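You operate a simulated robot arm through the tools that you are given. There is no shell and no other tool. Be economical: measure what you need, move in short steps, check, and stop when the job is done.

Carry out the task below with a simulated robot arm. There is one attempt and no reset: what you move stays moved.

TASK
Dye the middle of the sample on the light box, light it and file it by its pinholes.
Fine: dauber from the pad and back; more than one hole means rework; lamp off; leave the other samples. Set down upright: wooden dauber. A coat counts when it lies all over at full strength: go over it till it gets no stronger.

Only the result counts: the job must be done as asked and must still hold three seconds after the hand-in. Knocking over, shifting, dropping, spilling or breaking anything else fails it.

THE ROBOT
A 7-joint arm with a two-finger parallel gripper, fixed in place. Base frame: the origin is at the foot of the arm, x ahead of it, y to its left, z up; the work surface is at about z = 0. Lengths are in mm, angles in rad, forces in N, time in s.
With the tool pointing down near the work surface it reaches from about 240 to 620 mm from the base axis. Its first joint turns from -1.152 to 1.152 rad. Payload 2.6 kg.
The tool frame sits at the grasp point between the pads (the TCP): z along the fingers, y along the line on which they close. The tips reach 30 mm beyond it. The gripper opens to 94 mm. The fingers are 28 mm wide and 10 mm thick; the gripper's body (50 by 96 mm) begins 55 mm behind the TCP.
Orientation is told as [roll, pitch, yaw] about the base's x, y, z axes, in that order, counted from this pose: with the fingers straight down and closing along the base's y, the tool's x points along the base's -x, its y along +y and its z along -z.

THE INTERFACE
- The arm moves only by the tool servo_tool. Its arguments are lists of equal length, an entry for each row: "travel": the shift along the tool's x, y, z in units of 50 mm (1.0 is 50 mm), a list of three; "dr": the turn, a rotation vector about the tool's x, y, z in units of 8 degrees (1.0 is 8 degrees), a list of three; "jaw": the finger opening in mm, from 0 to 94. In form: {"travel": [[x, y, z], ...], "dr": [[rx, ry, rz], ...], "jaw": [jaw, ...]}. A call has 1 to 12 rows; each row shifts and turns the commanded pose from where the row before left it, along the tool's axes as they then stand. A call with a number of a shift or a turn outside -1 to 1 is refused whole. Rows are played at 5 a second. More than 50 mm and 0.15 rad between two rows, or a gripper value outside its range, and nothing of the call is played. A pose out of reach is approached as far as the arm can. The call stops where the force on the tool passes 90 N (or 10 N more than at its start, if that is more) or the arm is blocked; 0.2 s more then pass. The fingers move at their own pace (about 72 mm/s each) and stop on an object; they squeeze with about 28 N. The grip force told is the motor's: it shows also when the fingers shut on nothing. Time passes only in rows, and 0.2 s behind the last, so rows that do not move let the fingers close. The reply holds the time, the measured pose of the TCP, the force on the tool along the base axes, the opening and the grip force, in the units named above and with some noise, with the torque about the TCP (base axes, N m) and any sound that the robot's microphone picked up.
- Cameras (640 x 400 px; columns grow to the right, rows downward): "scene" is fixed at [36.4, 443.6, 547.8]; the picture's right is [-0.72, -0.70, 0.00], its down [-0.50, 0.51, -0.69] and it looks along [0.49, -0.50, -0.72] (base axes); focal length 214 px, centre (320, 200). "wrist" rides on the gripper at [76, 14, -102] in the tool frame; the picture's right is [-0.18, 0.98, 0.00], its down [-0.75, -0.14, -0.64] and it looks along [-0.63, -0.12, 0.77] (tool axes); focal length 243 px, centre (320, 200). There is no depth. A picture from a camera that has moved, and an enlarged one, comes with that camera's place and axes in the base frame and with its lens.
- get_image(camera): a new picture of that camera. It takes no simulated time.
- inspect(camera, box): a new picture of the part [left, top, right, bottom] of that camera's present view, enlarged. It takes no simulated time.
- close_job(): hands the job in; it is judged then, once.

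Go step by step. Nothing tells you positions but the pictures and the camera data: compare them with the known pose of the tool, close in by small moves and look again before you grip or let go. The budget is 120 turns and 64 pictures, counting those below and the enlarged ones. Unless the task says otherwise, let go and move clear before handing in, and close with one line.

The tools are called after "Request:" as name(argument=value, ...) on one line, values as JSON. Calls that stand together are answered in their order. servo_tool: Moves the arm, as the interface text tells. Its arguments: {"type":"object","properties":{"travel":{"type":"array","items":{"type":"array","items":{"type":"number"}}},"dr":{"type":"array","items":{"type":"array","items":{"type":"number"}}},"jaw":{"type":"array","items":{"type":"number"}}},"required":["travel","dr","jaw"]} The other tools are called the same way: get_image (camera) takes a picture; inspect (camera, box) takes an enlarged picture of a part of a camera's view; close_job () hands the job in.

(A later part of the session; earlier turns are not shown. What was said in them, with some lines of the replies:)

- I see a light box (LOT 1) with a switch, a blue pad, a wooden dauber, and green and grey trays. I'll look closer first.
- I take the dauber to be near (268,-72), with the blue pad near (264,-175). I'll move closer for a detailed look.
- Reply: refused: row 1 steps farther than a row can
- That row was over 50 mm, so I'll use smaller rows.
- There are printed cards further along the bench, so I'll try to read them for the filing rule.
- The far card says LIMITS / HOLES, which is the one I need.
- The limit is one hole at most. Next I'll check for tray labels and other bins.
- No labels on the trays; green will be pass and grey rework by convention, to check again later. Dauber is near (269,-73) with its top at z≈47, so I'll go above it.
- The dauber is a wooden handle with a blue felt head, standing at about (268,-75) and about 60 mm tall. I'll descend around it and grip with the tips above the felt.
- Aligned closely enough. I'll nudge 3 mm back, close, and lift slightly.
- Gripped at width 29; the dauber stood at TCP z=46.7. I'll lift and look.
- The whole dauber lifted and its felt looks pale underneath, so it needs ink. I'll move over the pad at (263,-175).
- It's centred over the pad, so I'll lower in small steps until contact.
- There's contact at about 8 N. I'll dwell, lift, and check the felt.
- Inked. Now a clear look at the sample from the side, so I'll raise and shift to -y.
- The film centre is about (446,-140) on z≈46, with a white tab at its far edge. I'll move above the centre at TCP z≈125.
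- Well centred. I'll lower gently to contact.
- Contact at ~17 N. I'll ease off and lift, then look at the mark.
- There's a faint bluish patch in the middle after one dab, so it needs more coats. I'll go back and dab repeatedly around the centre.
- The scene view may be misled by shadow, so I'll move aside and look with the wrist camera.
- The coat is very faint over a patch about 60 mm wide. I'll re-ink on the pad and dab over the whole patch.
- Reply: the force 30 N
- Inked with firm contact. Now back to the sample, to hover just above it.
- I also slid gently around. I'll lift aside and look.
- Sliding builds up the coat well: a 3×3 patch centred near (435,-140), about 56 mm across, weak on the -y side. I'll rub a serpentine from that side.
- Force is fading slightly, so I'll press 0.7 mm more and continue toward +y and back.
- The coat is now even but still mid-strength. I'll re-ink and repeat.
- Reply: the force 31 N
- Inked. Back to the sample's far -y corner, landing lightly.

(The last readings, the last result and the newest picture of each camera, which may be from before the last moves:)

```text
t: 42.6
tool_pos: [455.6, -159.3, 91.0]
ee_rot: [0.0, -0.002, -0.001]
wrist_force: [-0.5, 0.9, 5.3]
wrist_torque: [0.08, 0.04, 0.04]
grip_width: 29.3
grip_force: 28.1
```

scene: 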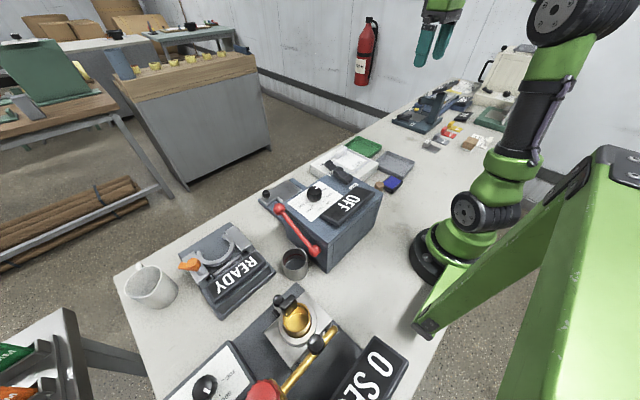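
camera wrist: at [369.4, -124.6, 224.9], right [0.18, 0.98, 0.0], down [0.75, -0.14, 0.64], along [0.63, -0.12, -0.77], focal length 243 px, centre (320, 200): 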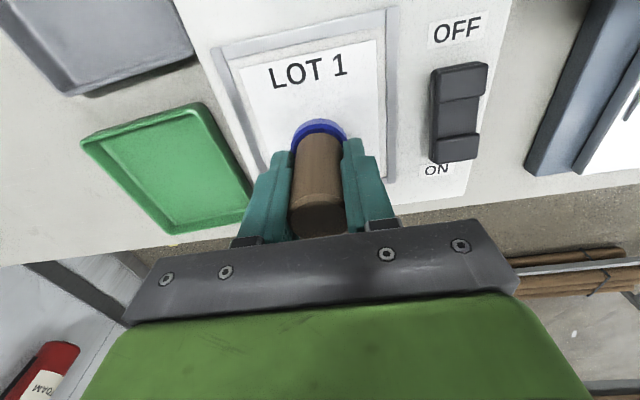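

Light contact. Full serpentine now.

Request:
servo_tool(travel=[[0.4, 0, 0.01], [0.4, 0, 0], [0, 0.2, 0], [-0.4, 0, 0], [-0.4, 0, 0], [0, 0.2, 0], [0.4, 0, 0.005], [0.4, 0, 0], [0, 0.2, 0], [-0.4, 0, 0], [-0.4, 0, 0], [0, 0.2, 0]], dr=[[0, 0, 0], [0, 0, 0], [0, 0, 0], [0, 0, 0], [0, 0, 0], [0, 0, 0], [0, 0, 0], [0, 0, 0], [0, 0, 0], [0, 0, 0], [0, 0, 0], [0, 0, 0]], jaw=[20, 20, 20, 20, 20, 20, 20, 20, 20, 20, 20, 20])

Request:
servo_tool(travel=[[0.4, 0, 0.005], [0.4, 0, 0], [0, -0.2, 0], [-0.4, 0, 0], [-0.4, 0, 0], [0, -0.3, 0], [0.4, 0, 0.005], [0.4, 0, 0], [0, -0.3, 0], [-0.4, 0, 0], [-0.4, 0, 0], [0, 0, 0]], dr=[[0, 0, 0], [0, 0, 0], [0, 0, 0], [0, 0, 0], [0, 0, 0], [0, 0, 0], [0, 0, 0], [0, 0, 0], [0, 0, 0], [0, 0, 0], [0, 0, 0], [0, 0, 0]], jaw=[20, 20, 20, 20, 20, 20, 20, 20, 20, 20, 20, 20])

Request:
servo_tool(travel=[[0, 0, -0.8], [0, 0, -0.9], [0.7, -0.3, -0.4], [0.8, -0.4, -0.3], [0.8, -0.4, 0], [0, 0, 0]], dr=[[0, 0, 0], [0, 0, 0], [0, 0, 0], [0, 0, 0], [0, 0, 0], [0, 0, 0]], jaw=[20, 20, 20, 20, 20, 20])

Request:
inspect(camera="scene", box=[330, 148, 372, 176])

```text
t: 45.2
tool_pos: [456.8, -120.4, 91.0]
ee_rot: [-0.003, -0.003, 0.002]
wrist_force: [2.4, -7.6, 15.6]
wrist_torque: [-0.25, -0.18, -0.03]
grip_width: 29.0
grip_force: 28.3
```

```text
t: 47.8
tool_pos: [456.2, -160.1, 90.2]
ee_rot: [-0.002, -0.001, 0.002]
wrist_force: [-7.8, -2.9, 23.0]
wrist_torque: [-0.08, 0.17, -0.01]
grip_width: 29.0
grip_force: 27.7
```

```text
t: 49.2
tool_pos: [338.6, -216.0, 211.4]
ee_rot: [0.0, 0.0, 0.002]
wrist_force: [0.9, 0.5, -0.2]
wrist_torque: [0.0, -0.02, 0.0]
grip_width: 29.2
grip_force: 27.9
```

```text
14.29 times, centred on (351, 162) of scene
camera zoom: at [36.3, 443.5, 547.8], right [-0.72, -0.7, 0.0], down [-0.5, 0.51, -0.69], along [0.49, -0.5, -0.72], focal length 3064 px, centre (-123, 743)
```

zoom: 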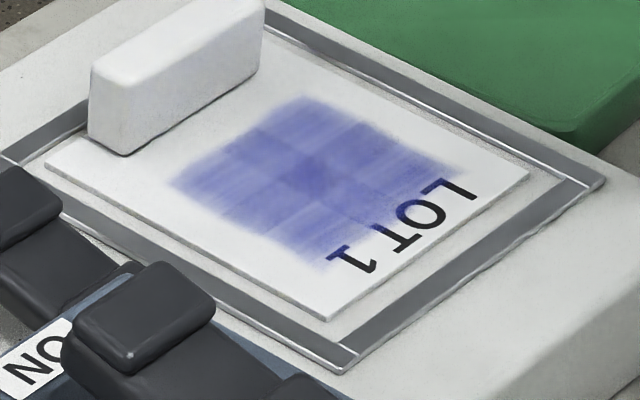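

The tone hardly changed in this round, which suggests saturation. A close wrist look will check evenness.

Request:
get_image(camera="wrist")

Request:
inspect(camera="wrist", box=[345, 80, 455, 180])

```text
26 pictures are left
camera wrist: at [263.2, -201.1, 312.9], right [0.18, 0.98, 0.0], down [0.75, -0.14, 0.64], along [0.63, -0.12, -0.77], focal length 243 px, centre (320, 200)
```

wrist: 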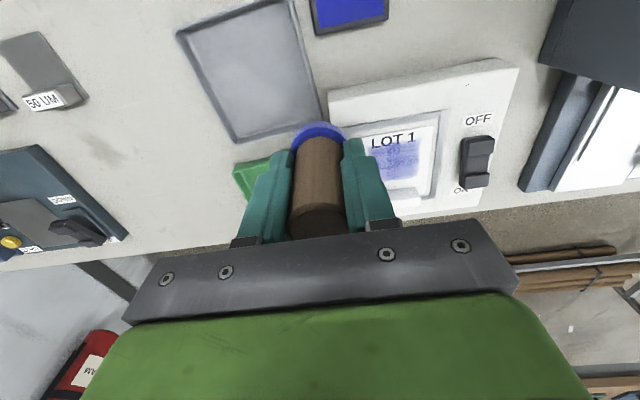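

```text
4.00 times, centred on (400, 130) of wrist
camera zoom: at [263.2, -201.1, 312.9], right [0.18, 0.98, 0.0], down [0.75, -0.14, 0.64], along [0.63, -0.12, -0.77], focal length 970 px, centre (0, 480)
```

zoom: 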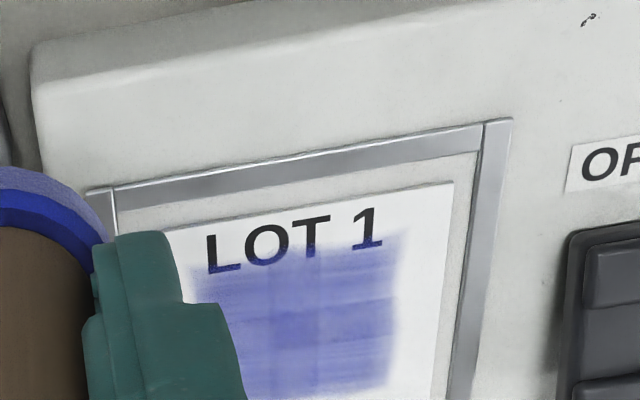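

I'll do one more inked round to confirm it gets no stronger.

Request:
servo_tool(travel=[[0.75, 0.4, 0.3], [0.75, 0.39, 0.3], [0, 0, 0.9], [0, 0, 0.9], [0, 0, 0.5], [0, 0, 0.08], [0, 0, 0.02], [0, 0, 0]], dr=[[0, 0, 0], [0, 0, 0], [0, 0, 0], [0, 0, 0], [0, 0, 0], [0, 0, 0], [0, 0, 0], [0, 0, 0]], jaw=[20, 20, 20, 20, 20, 20, 20, 20])

```text
t: 51.0
tool_pos: [265.6, -174.3, 61.8]
ee_rot: [0.0, -0.002, 0.0]
wrist_force: [-3.3, 0.9, 12.9]
wrist_torque: [0.18, 0.09, 0.03]
grip_width: 29.2
grip_force: 27.9
```

Request:
servo_tool(travel=[[0.08, 0, 0], [-0.16, 0, 0], [0.08, 0.06, 0], [0, -0.12, 0], [0, 0.06, 0], [0, 0, 0]], dr=[[0, 0, 0], [0, 0, 0], [0, 0, 0], [0, 0, 0], [0, 0, 0], [0, 0, 0]], jaw=[20, 20, 20, 20, 20, 20])

Request:
servo_tool(travel=[[0, 0, -0.88], [0, 0, -0.87], [-0.955, 0.08, 0], [-0.955, 0.08, 0], [-0.955, 0.08, 0], [-0.93, 0.06, 0], [0, 0, 0.5], [0, 0, 0.45], [0, 0, 0.19], [0, 0, 0]], dr=[[0, 0, 0], [0, 0, 0], [0, 0, 0], [0, 0, 0], [0, 0, 0], [0, 0, 0], [0, 0, 0], [0, 0, 0], [0, 0, 0], [0, 0, 0]], jaw=[20, 20, 20, 20, 20, 20, 20, 20, 20, 20])

```text
t: 52.4
tool_pos: [266.8, -175.9, 61.9]
ee_rot: [-0.002, -0.004, -0.002]
wrist_force: [4.3, -3.9, 16.8]
wrist_torque: [0.02, -0.27, 0.0]
grip_width: 29.2
grip_force: 28.3
```

```text
t: 54.6
tool_pos: [454.8, -160.8, 91.5]
ee_rot: [0.001, -0.001, 0.001]
wrist_force: [-0.3, -0.7, 1.8]
wrist_torque: [-0.04, -0.06, 0.01]
grip_width: 29.1
grip_force: 28.7
```

Request:
servo_tool(travel=[[0, 0, 0.025], [0.45, 0, 0], [0.45, 0, 0], [0, 0.2, 0.005], [-0.45, 0, 0], [-0.45, 0, 0], [0, 0.2, 0.005], [0.45, 0, 0], [0.45, 0, 0], [0, 0.2, 0.005], [-0.45, 0, 0], [-0.45, 0, 0]], dr=[[0, 0, 0], [0, 0, 0], [0, 0, 0], [0, 0, 0], [0, 0, 0], [0, 0, 0], [0, 0, 0], [0, 0, 0], [0, 0, 0], [0, 0, 0], [0, 0, 0], [0, 0, 0]], jaw=[20, 20, 20, 20, 20, 20, 20, 20, 20, 20, 20, 20])

Request:
servo_tool(travel=[[0, 0.25, 0], [0.45, 0, 0], [0.45, 0, 0], [0, -0.45, 0], [0, -0.45, 0], [-0.45, 0, 0.005], [0, 0.45, 0], [0, 0.45, 0], [-0.45, 0, 0], [0, -0.45, 0], [0, -0.45, 0], [0, 0, 0]], dr=[[0, 0, 0], [0, 0, 0], [0, 0, 0], [0, 0, 0], [0, 0, 0], [0, 0, 0], [0, 0, 0], [0, 0, 0], [0, 0, 0], [0, 0, 0], [0, 0, 0], [0, 0, 0]], jaw=[20, 20, 20, 20, 20, 20, 20, 20, 20, 20, 20, 20])

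Request:
servo_tool(travel=[[0, 0, -0.8], [0, 0, -0.9], [0.7, -0.3, -0.4], [0.8, -0.4, -0.3], [0.8, -0.4, 0], [0, 0, 0]], dr=[[0, 0, 0], [0, 0, 0], [0, 0, 0], [0, 0, 0], [0, 0, 0], [0, 0, 0]], jaw=[20, 20, 20, 20, 20, 20])

Request:
inspect(camera="scene", box=[330, 148, 372, 176])

```text
t: 57.2
tool_pos: [456.1, -131.3, 90.3]
ee_rot: [-0.002, 0.0, -0.001]
wrist_force: [-10.3, -0.2, 26.3]
wrist_torque: [-0.08, 0.21, 0.02]
grip_width: 29.5
grip_force: 27.5
```

```text
t: 59.8
tool_pos: [455.9, -160.5, 89.6]
ee_rot: [-0.001, -0.003, 0.002]
wrist_force: [2.4, 8.6, 22.7]
wrist_torque: [0.34, -0.27, 0.07]
grip_width: 29.4
grip_force: 28.4
```

```text
t: 61.2
tool_pos: [339.4, -218.0, 207.9]
ee_rot: [-0.002, 0.0, 0.002]
wrist_force: [0.2, 0.1, -0.7]
wrist_torque: [-0.01, 0.0, 0.02]
grip_width: 29.5
grip_force: 28.1
```

```text
14.29 times, centred on (351, 162) of scene
camera zoom: at [36.3, 443.5, 547.8], right [-0.72, -0.7, 0.0], down [-0.5, 0.51, -0.69], along [0.49, -0.5, -0.72], focal length 3064 px, centre (-123, 743)
```

zoom: 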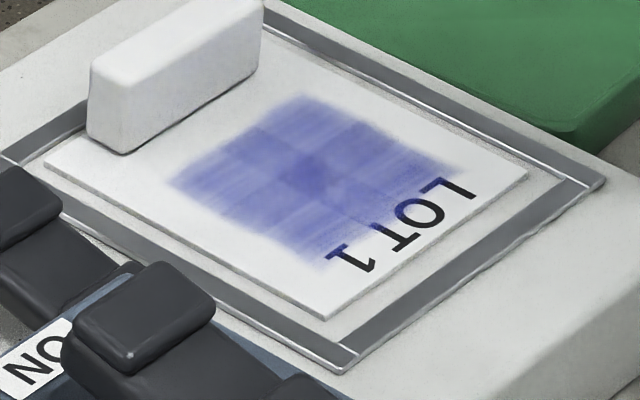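

The coat is unchanged after a full inked round, so it's at full strength. Now I'll return the dauber to its standing spot (266,-75).

Request:
servo_tool(travel=[[0.48, 0.7, 0], [0.48, 0.7, 0], [0.5, 0.7, 0], [0, 0.77, 0], [0, 0, 0.9], [0, 0, 0.9], [0, 0, 0.9], [0, 0, 0.48], [0, 0, 0]], dr=[[0, 0, 0], [0, 0, 0], [0, 0, 0], [0, 0, 0], [0, 0, 0], [0, 0, 0], [0, 0, 0], [0, 0, 0], [0, 0, 0]], jaw=[20, 20, 20, 20, 20, 20, 20, 20, 20])

Request:
inspect(camera="wrist", box=[220, 80, 420, 240])

```text
t: 63.2
tool_pos: [268.5, -73.4, 49.3]
ee_rot: [-0.001, 0.001, 0.0]
wrist_force: [-0.7, 0.0, -1.8]
wrist_torque: [-0.02, -0.01, 0.05]
grip_width: 29.3
grip_force: 28.0
```

```text
2.50 times, centred on (320, 160) of wrist
camera zoom: at [191.7, -58.9, 151.8], right [0.18, 0.98, 0.0], down [0.75, -0.14, 0.64], along [0.63, -0.12, -0.77], focal length 606 px, centre (320, 300)
```

zoom: 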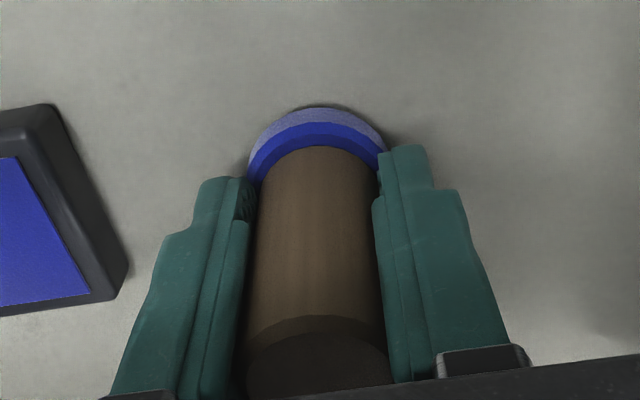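

Request:
servo_tool(travel=[[0.04, -0.02, 0.08], [0, 0, 0.03], [0, 0, 0]], dr=[[0, 0, 0], [0, 0, 0], [0, 0, 0]], jaw=[20, 20, 20])

```text
t: 64.0
tool_pos: [264.3, -75.3, 44.6]
ee_rot: [-0.001, -0.001, 0.002]
wrist_force: [0.8, 0.4, -0.5]
wrist_torque: [0.0, 0.0, 0.01]
grip_width: 29.6
grip_force: 27.6
```

Request:
servo_tool(travel=[[0, 0, 0.03], [0, 0, 0.02], [0, 0, 0]], dr=[[0, 0, 0], [0, 0, 0], [0, 0, 0]], jaw=[20, 20, 20])

```text
t: 64.8
tool_pos: [263.9, -75.7, 42.1]
ee_rot: [-0.001, 0.0, -0.001]
wrist_force: [-0.3, 0.2, 1.2]
wrist_torque: [-0.01, 0.01, -0.02]
grip_width: 29.2
grip_force: 27.5
```

Request:
servo_tool(travel=[[0, 0, 0.015], [0, 0, 0]], dr=[[0, 0, 0], [0, 0, 0]], jaw=[20, 20])

```text
t: 65.4
tool_pos: [265.5, -74.7, 42.5]
ee_rot: [-0.001, -0.002, 0.0]
wrist_force: [-6.7, 3.5, 21.9]
wrist_torque: [0.17, -0.13, 0.07]
grip_width: 29.5
grip_force: 28.0
```

It's standing on the table. I'll release slowly and rise.

Request:
servo_tool(travel=[[0, 0, -0.02], [0, 0, 0], [0, 0, 0], [0, 0, 0], [0, 0, -0.7], [0, 0, -0.9], [0, 0, -0.9], [0, 0, 0]], dr=[[0, 0, 0], [0, 0, 0], [0, 0, 0], [0, 0, 0], [0, 0, 0], [0, 0, 0], [0, 0, 0], [0, 0, 0]], jaw=[20, 36, 60, 70, 70, 70, 70, 70])

Request:
get_image(camera="wrist")

```text
t: 67.2
tool_pos: [264.6, -75.9, 167.6]
ee_rot: [0.001, 0.0, 0.003]
wrist_force: [1.0, 0.9, -1.1]
wrist_torque: [-0.02, 0.03, -0.01]
grip_width: 69.9
grip_force: 0.0
```

```text
22 pictures are left
camera wrist: at [189.3, -61.1, 269.6], right [0.18, 0.98, 0.0], down [0.75, -0.14, 0.64], along [0.63, -0.12, -0.77], focal length 243 px, centre (320, 200)
```

wrist: 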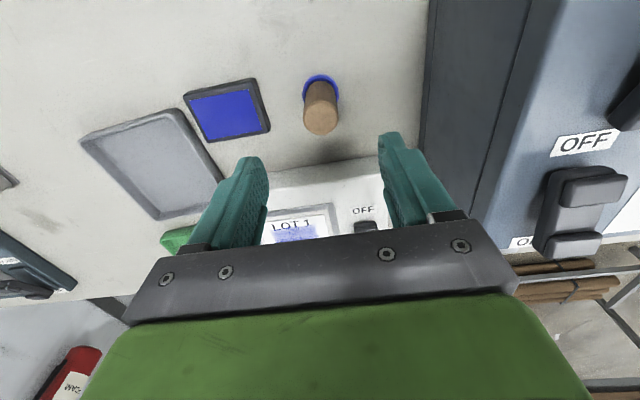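

Dauber stands upright at its place. Next is the lamp rocker near (448,-45); I'll move up for a closer look with jaws closed.

Request:
servo_tool(travel=[[-0.3, -0.3, -0.8], [-0.8, -0.3, -0.3], [-0.8, 0, 0], [0, 0, 0]], dr=[[0, 0, 0], [0, 0, 0], [0, 0, 0], [0, 0, 0]], jaw=[60, 30, 0, 0])

Request:
get_image(camera="wrist")

```text
t: 68.2
tool_pos: [359.7, -105.9, 221.4]
ee_rot: [-0.001, 0.0, 0.0]
wrist_force: [-0.4, -0.5, -0.3]
wrist_torque: [0.02, 0.02, 0.0]
grip_width: 0.1
grip_force: 28.5
```

```text
21 pictures are left
camera wrist: at [283.9, -90.3, 324.4], right [0.18, 0.98, 0.0], down [0.75, -0.14, 0.64], along [0.63, -0.12, -0.77], focal length 243 px, centre (320, 200)
```

wrist: 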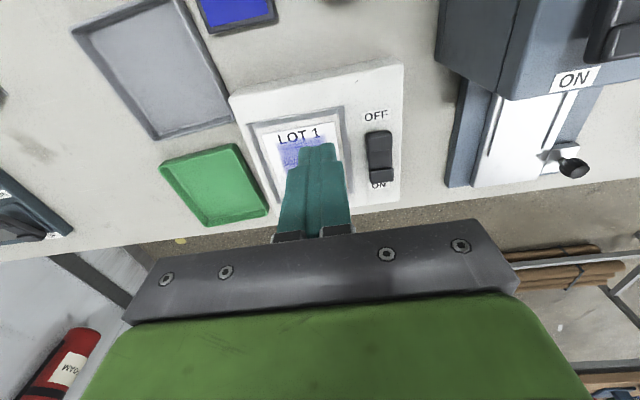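

ON end of the rocker is at about (474,-45). I'll hover with the fingertips above it.

Request:
servo_tool(travel=[[-0.76, 0.41, 0.2], [-0.76, 0.41, 0.2], [-0.76, 0.4, 0.2], [0, 0, 0.8], [0, 0, 0.75], [0, 0, 0]], dr=[[0, 0, 0], [0, 0, 0], [0, 0, 0], [0, 0, 0], [0, 0, 0], [0, 0, 0]], jaw=[0, 0, 0, 0, 0, 0])

Request:
inspect(camera="scene", box=[280, 120, 400, 200])

Request:
get_image(camera="wrist")

```text
t: 69.6
tool_pos: [475.7, -44.7, 114.8]
ee_rot: [0.0, -0.002, -0.001]
wrist_force: [-0.7, -0.2, 0.1]
wrist_torque: [-0.01, -0.02, 0.0]
grip_width: 0.0
grip_force: 28.4
```

```text
5.00 times, centred on (340, 160) of scene
camera zoom: at [36.4, 443.6, 547.8], right [-0.72, -0.7, 0.0], down [-0.5, 0.51, -0.69], along [0.49, -0.5, -0.72], focal length 1072 px, centre (220, 400)
```

zoom: 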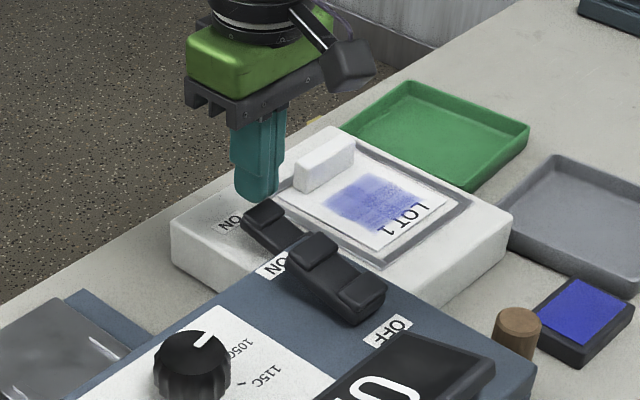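

```text
19 pictures are left
camera wrist: at [399.2, -29.5, 216.3], right [0.18, 0.98, 0.0], down [0.75, -0.14, 0.64], along [0.63, -0.12, -0.77], focal length 243 px, centre (320, 200)
```

wrist: 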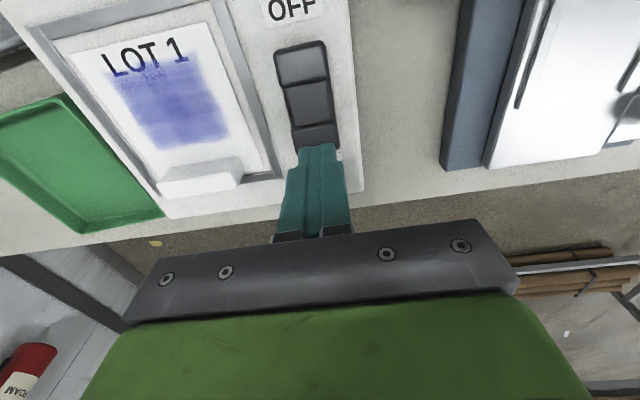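

Aligned; I'll shift 4 mm back and press down in small steps.

Request:
servo_tool(travel=[[0.06, 0, 0.2], [0, 0, 0.16], [0, 0, 0.08], [0, 0, 0.06], [0, 0, 0.06], [0, 0, 0]], dr=[[0, 0, 0], [0, 0, 0], [0, 0, 0], [0, 0, 0], [0, 0, 0], [0, 0, 0]], jaw=[0, 0, 0, 0, 0, 0])

```text
t: 71.0
tool_pos: [475.0, -44.8, 96.8]
ee_rot: [0.0, -0.022, -0.002]
wrist_force: [-17.9, 0.2, 80.5]
wrist_torque: [-0.07, 1.67, -0.15]
grip_width: 0.0
grip_force: 28.1
```

High force at tip z≈67. I'll look before going on.

Request:
servo_tool(travel=[[0, 0, -0.3], [0, 0, -0.3], [0, 0, 0]], dr=[[0, 0, 0], [0, 0, 0], [0, 0, 0]], jaw=[0, 0, 0])

Request:
inspect(camera="scene", box=[310, 140, 390, 193])

Request:
get_image(camera="wrist")

```text
t: 71.8
tool_pos: [470.8, -43.9, 115.5]
ee_rot: [0.001, 0.001, 0.003]
wrist_force: [0.0, -0.4, -0.4]
wrist_torque: [-0.01, -0.02, 0.03]
grip_width: 0.0
grip_force: 27.8
```

```text
7.55 times, centred on (350, 166) of scene
camera zoom: at [36.4, 443.6, 547.8], right [-0.72, -0.7, 0.0], down [-0.5, 0.51, -0.69], along [0.49, -0.5, -0.72], focal length 1619 px, centre (94, 453)
```

zoom: 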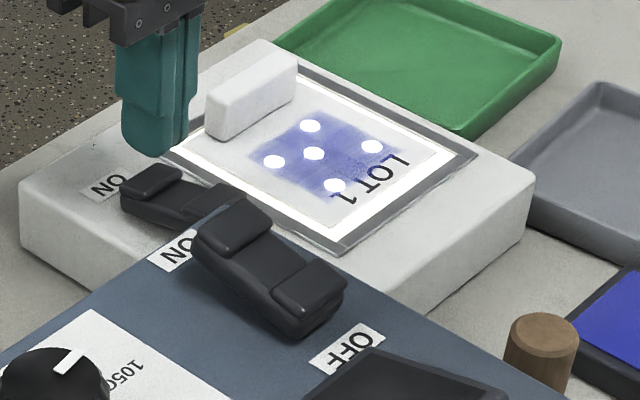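

```text
17 pictures are left
camera wrist: at [395.1, -29.4, 217.7], right [0.18, 0.98, 0.0], down [0.75, -0.14, 0.64], along [0.63, -0.12, -0.77], focal length 243 px, centre (320, 200)
```

wrist: 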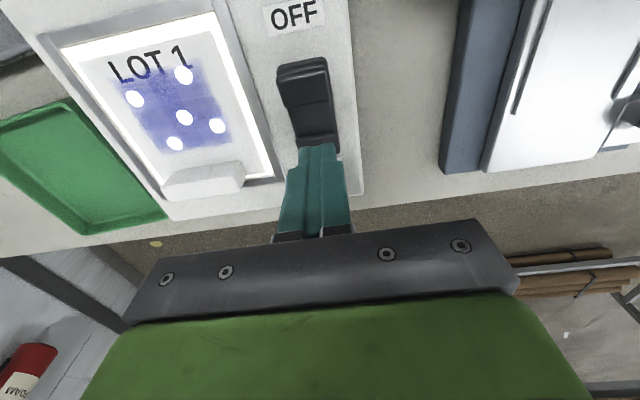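

The lamp is on and five pinholes show, so this is rework (grey tray, since green is pass). Now I'll press the OFF end at x≈423.

Request:
servo_tool(travel=[[0.48, 0, -0.1], [0.48, 0, 0], [0, 0, 0.2], [0, 0, 0.12], [0, 0, 0.08], [0, 0, 0.06], [0, 0, 0.06], [0, 0, 0]], dr=[[0, 0, 0], [0, 0, 0], [0, 0, 0], [0, 0, 0], [0, 0, 0], [0, 0, 0], [0, 0, 0], [0, 0, 0]], jaw=[0, 0, 0, 0, 0, 0, 0, 0])

Request:
inspect(camera="scene", box=[310, 140, 390, 193])

```text
t: 73.6
tool_pos: [422.9, -44.8, 97.0]
ee_rot: [-0.001, -0.003, 0.0]
wrist_force: [-6.3, 0.1, 12.7]
wrist_torque: [0.01, 0.01, 0.16]
grip_width: 0.0
grip_force: 28.0
```

```text
7.55 times, centred on (350, 166) of scene
camera zoom: at [36.3, 443.6, 547.8], right [-0.72, -0.7, 0.0], down [-0.5, 0.51, -0.69], along [0.49, -0.5, -0.72], focal length 1619 px, centre (94, 453)
```

zoom: 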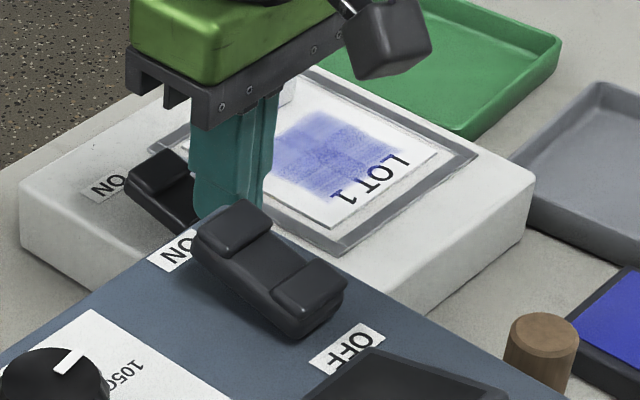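

The lamp is off. Next I'll lift, move toward the tab and yaw the tool 90° so the fingers can straddle it along x.

Request:
servo_tool(travel=[[0, 0, -0.8], [0, -0.3, -0.9], [-0.4, -0.5, -0.2], [-0.5, -0.5, 0], [-0.3, -0.5, 0], [0, 0, 0]], dr=[[0, 0, 0], [0, 0, 0], [0, 0, 0], [0, 0, 0], [0, 0, 0], [0, 0, 0]], jaw=[0, 0, 20, 40, 40, 40])

Request:
servo_tool(travel=[[0, 0, 0], [0, 0, 0], [0, 0, 0], [0, 0, 0], [0, 0, 0], [0, 0, 0], [0, 0, 0], [0, 0, 0], [0, 0, 0], [0, 0, 0], [0, 0, 0], [0, 0, 0]], dr=[[0, 0, 1], [0, 0, 1], [0, 0, 1], [0, 0, 1], [0, 0, 1], [0, 0, 1], [0, 0, 1], [0, 0, 1], [0, 0, 1], [0, 0, 1], [0, 0, 1], [0, 0, 0.25]], jaw=[40, 40, 40, 40, 40, 40, 40, 40, 40, 40, 40, 40])

Request:
get_image(camera="wrist")

```text
t: 75.0
tool_pos: [482.2, -134.9, 190.7]
ee_rot: [0.001, 0.0, 0.001]
wrist_force: [-0.6, -0.3, -0.1]
wrist_torque: [0.0, 0.0, -0.02]
grip_width: 39.9
grip_force: 0.0
```

```text
t: 77.6
tool_pos: [482.8, -134.0, 191.2]
ee_rot: [0.001, -0.001, -1.573]
wrist_force: [0.0, 0.3, -0.3]
wrist_torque: [0.02, 0.03, 0.01]
grip_width: 39.8
grip_force: 0.1
```

```text
15 pictures are left
camera wrist: at [498.0, -57.2, 292.7], right [0.98, -0.19, 0.0], down [-0.14, -0.75, 0.64], along [-0.12, -0.63, -0.77], focal length 243 px, centre (320, 200)
```

wrist: 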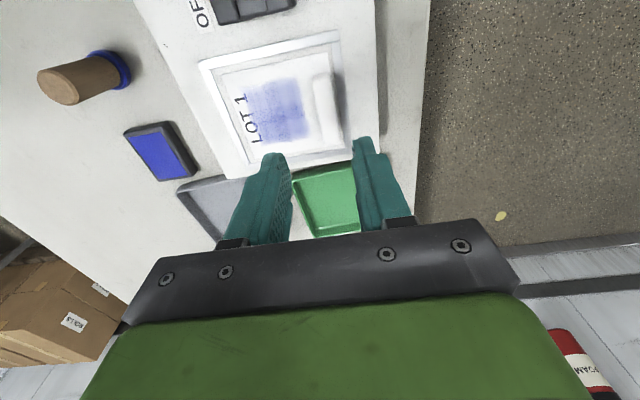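

Request:
inspect(camera="wrist", box=[190, 20, 390, 180])

```text
2.50 times, centred on (290, 100) of wrist
camera zoom: at [498.0, -57.2, 292.7], right [0.98, -0.19, 0.0], down [-0.14, -0.75, 0.64], along [-0.12, -0.63, -0.77], focal length 606 px, centre (395, 450)
```

zoom: 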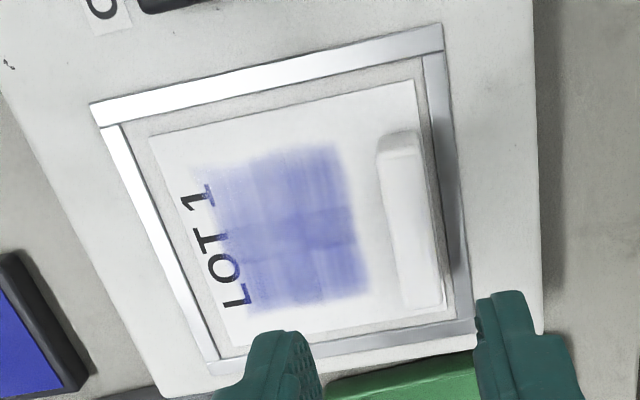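

The tab is about 12 mm thick, centred near (489,-137), with its top at z≈72. I'll align and descend partway.

Request:
servo_tool(travel=[[-0.06, 0.13, 0.5], [0, 0, 0.8], [0, 0, 0.3], [0, 0, 0]], dr=[[0, 0, 0], [0, 0, 0], [0, 0, 0], [0, 0, 0]], jaw=[40, 40, 40, 40])

Request:
get_image(camera="wrist")

Request:
inspect(camera="scene", box=[310, 125, 390, 178])

```text
t: 78.6
tool_pos: [489.1, -136.3, 109.9]
ee_rot: [0.001, 0.001, -1.57]
wrist_force: [0.0, -0.4, 0.3]
wrist_torque: [-0.02, 0.02, -0.01]
grip_width: 40.0
grip_force: 0.1
```

```text
13 pictures are left
camera wrist: at [504.2, -60.8, 212.3], right [0.98, -0.18, 0.0], down [-0.14, -0.75, 0.64], along [-0.12, -0.63, -0.77], focal length 243 px, centre (320, 200)
```

wrist: 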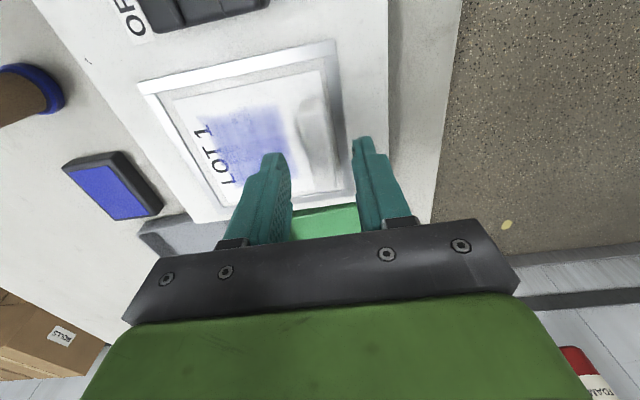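

```text
7.55 times, centred on (350, 152) of scene
camera zoom: at [36.4, 443.6, 547.8], right [-0.72, -0.7, 0.0], down [-0.5, 0.51, -0.69], along [0.49, -0.5, -0.72], focal length 1619 px, centre (94, 566)
```

zoom: 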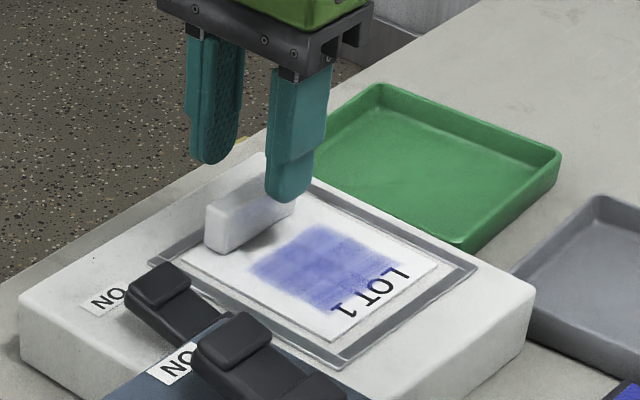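

The tab is straddled and centred. I'll descend 20 mm and close.

Request:
servo_tool(travel=[[0, 0, 0.2], [0, 0, 0.2], [0, 0, 0], [0, 0, 0], [0, 0, 0], [0, 0, 0]], dr=[[0, 0, 0], [0, 0, 0], [0, 0, 0], [0, 0, 0], [0, 0, 0], [0, 0, 0]], jaw=[40, 40, 40, 2, 2, 2])

Request:
inspect(camera="scene", box=[310, 125, 390, 178])

```text
t: 80.0
tool_pos: [489.8, -138.5, 91.0]
ee_rot: [0.001, -0.001, -1.572]
wrist_force: [0.0, 0.3, 0.4]
wrist_torque: [0.02, 0.02, 0.01]
grip_width: 14.9
grip_force: 28.4
```

```text
7.55 times, centred on (350, 152) of scene
camera zoom: at [36.4, 443.6, 547.8], right [-0.72, -0.7, 0.0], down [-0.5, 0.51, -0.69], along [0.49, -0.5, -0.72], focal length 1619 px, centre (94, 566)
```

zoom: 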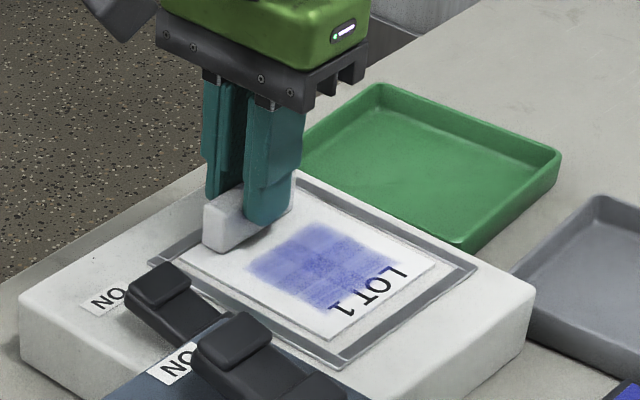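

Tab gripped. I'll lift straight up, carry to the grey tray (centre ≈(321,-286), turned about 4°), and look.

Request:
servo_tool(travel=[[0, 0, -0.2], [0, 0, -0.5], [0, 0, -0.9], [0, 0, -0.4], [0, 0, 0]], dr=[[0, 0, 0], [0, 0, 0], [0, 0, 0], [0, 0, 0], [0, 0, 0]], jaw=[2, 2, 2, 2, 2])

Request:
servo_tool(travel=[[-0.58, -0.51, 0], [-0.58, -0.51, 0], [-0.58, -0.51, 0], [-0.58, -0.51, 0], [-0.57, -0.5, 0], [0, 0, 0], [0, 0, 0]], dr=[[0, 0, 0], [0, 0, 0], [0, 0, 0], [0, 0, 0], [0, 0, 0], [0, 0, -0.5], [0, 0, 0]], jaw=[2, 2, 2, 2, 2, 2, 2])

Request:
get_image(camera="wrist")

Request:
inspect(camera="scene", box=[340, 100, 440, 200])

```text
t: 81.2
tool_pos: [490.5, -138.3, 191.1]
ee_rot: [-0.001, 0.001, -1.57]
wrist_force: [0.4, 0.0, -0.8]
wrist_torque: [-0.02, -0.01, -0.04]
grip_width: 14.8
grip_force: 27.9
```

```text
t: 82.8
tool_pos: [362.1, -281.3, 190.3]
ee_rot: [0.0, -0.001, -1.499]
wrist_force: [-0.1, 0.0, -0.2]
wrist_torque: [-0.04, -0.03, 0.05]
grip_width: 14.8
grip_force: 27.8
```

```text
10 pictures are left
camera wrist: at [371.9, -204.6, 292.6], right [0.99, -0.11, 0.0], down [-0.09, -0.76, 0.64], along [-0.07, -0.64, -0.77], focal length 243 px, centre (320, 200)
```

wrist: 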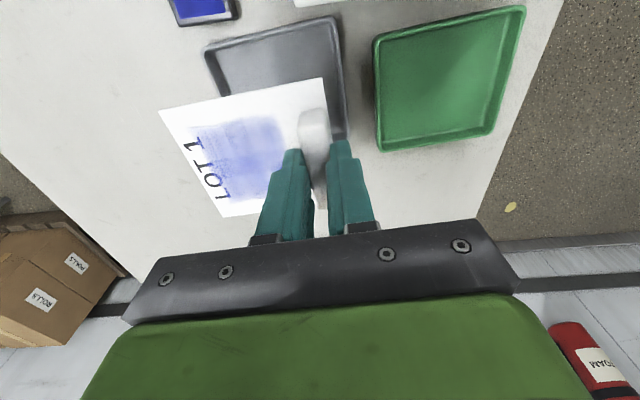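

```text
4.00 times, centred on (390, 150) of scene
camera zoom: at [36.4, 443.5, 547.8], right [-0.72, -0.7, 0.0], down [-0.5, 0.51, -0.69], along [0.49, -0.5, -0.72], focal length 858 px, centre (40, 400)
```

zoom: 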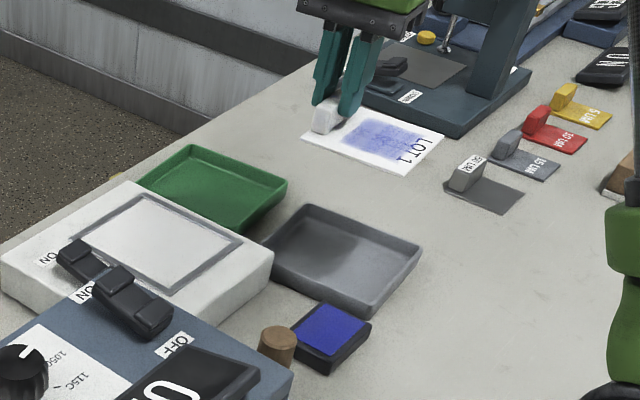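

Tray and plate are aligned and nearly concentric. I'll shift 3 mm toward -x and lower to just above the floor.

Request:
servo_tool(travel=[[0.02, -0.06, 0.5], [0, 0, 0.8], [0, 0, 0.8], [0, 0, 0.4], [0, 0, 0]], dr=[[0, 0, 0], [0, 0, 0], [0, 0, 0], [0, 0, 0], [0, 0, 0]], jaw=[2, 2, 2, 2, 2])

Request:
get_image(camera="wrist")

Request:
inspect(camera="scene", box=[360, 130, 440, 190])

```text
t: 84.0
tool_pos: [358.6, -281.5, 66.6]
ee_rot: [0.0, 0.001, -1.5]
wrist_force: [0.2, -0.2, -0.3]
wrist_torque: [0.0, -0.01, 0.0]
grip_width: 15.0
grip_force: 28.5
```

```text
8 pictures are left
camera wrist: at [368.9, -203.9, 167.6], right [0.99, -0.11, 0.0], down [-0.09, -0.76, 0.64], along [-0.07, -0.64, -0.77], focal length 243 px, centre (320, 200)
```

wrist: 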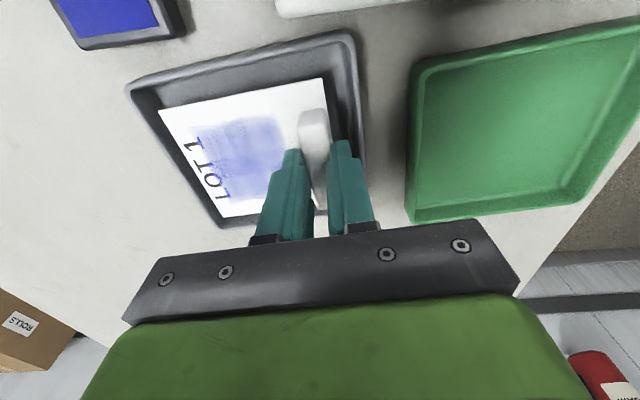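

```text
6.67 times, centred on (400, 160) of scene
camera zoom: at [36.4, 443.5, 547.8], right [-0.72, -0.7, 0.0], down [-0.5, 0.51, -0.69], along [0.49, -0.5, -0.72], focal length 1430 px, centre (-213, 467)
```

zoom: 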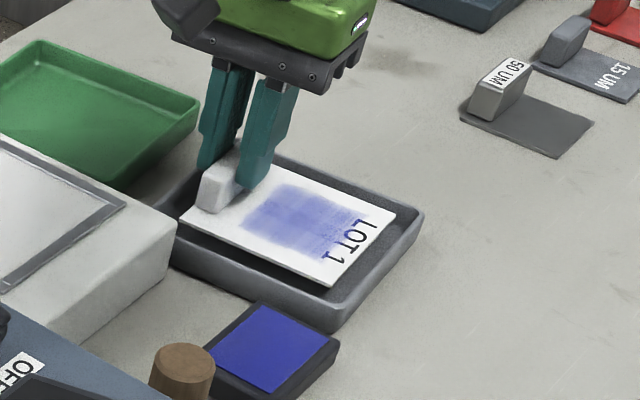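

Good fit inside the tray. I'll lower until it touches the floor.

Request:
servo_tool(travel=[[0, 0.03, 0.14], [0, 0, 0.1], [0, 0, 0.06], [0, 0, 0.04], [0, 0, 0]], dr=[[0, 0, 0], [0, 0, 0], [0, 0, 0], [0, 0, 0], [0, 0, 0]], jaw=[2, 2, 2, 2, 2])

```text
t: 85.2
tool_pos: [361.0, -280.0, 49.4]
ee_rot: [0.0, 0.001, -1.5]
wrist_force: [-0.6, 1.4, 5.3]
wrist_torque: [0.13, 0.07, 0.03]
grip_width: 14.8
grip_force: 27.7
```

Touchdown. I'll open slightly and rise straight up.

Request:
servo_tool(travel=[[0, 0, 0], [0, 0, 0], [0, 0, 0], [0, 0, -0.4], [0, 0, -0.8], [0, 0, -0.9], [0, 0, -0.9], [0.6, 0.6, -0.4], [0.6, 0.6, 0], [0.6, 0.6, 0], [0, 0, 0]], dr=[[0, 0, 0], [0, 0, 0], [0, 0, 0], [0, 0, 0], [0, 0, 0], [0, 0, 0], [0, 0, 0], [0, 0, 0], [0, 0, 0], [0, 0, 0], [0, 0, 0]], jaw=[20, 24, 24, 24, 24, 24, 24, 24, 24, 24, 24])

Request:
inspect(camera="scene", box=[340, 120, 440, 200])

Request:
get_image(camera="scene")

```text
t: 87.6
tool_pos: [444.6, -183.6, 219.6]
ee_rot: [0.0, -0.002, -1.501]
wrist_force: [0.1, -0.6, -0.1]
wrist_torque: [0.02, 0.02, 0.04]
grip_width: 24.1
grip_force: 0.0
```

```text
5.00 times, centred on (390, 160) of scene
camera zoom: at [36.3, 443.6, 547.8], right [-0.72, -0.7, 0.0], down [-0.5, 0.51, -0.69], along [0.49, -0.5, -0.72], focal length 1072 px, centre (-30, 400)
```

zoom: 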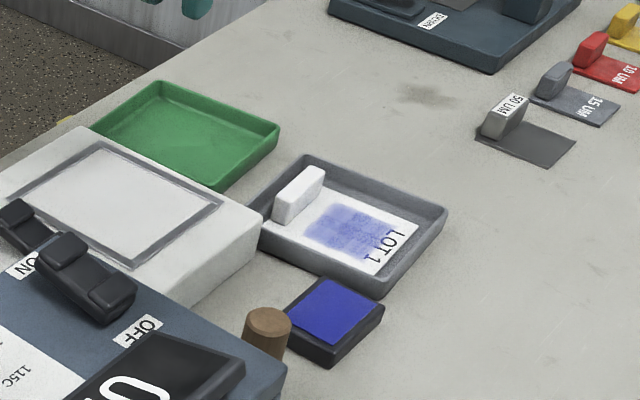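

```text
5 pictures are left
```

scene: 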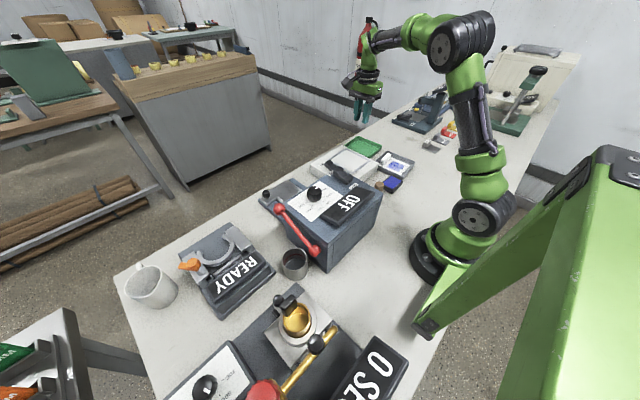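

The sample lies flat in the grey tray, the lamp is off, the dauber stands at its place, and the arm is clear. I'm handing in.

Request:
close_job()

```text
The job is handed in.
```

I dyed the middle of the LOT 1 sample until it got no stronger, and the lamp showed five pinholes. I filed it in the grey tray as rework; neither tray is labelled, so I took green to mean pass. The lamp is off, and the dauber stands upright where it started, beside the pad.
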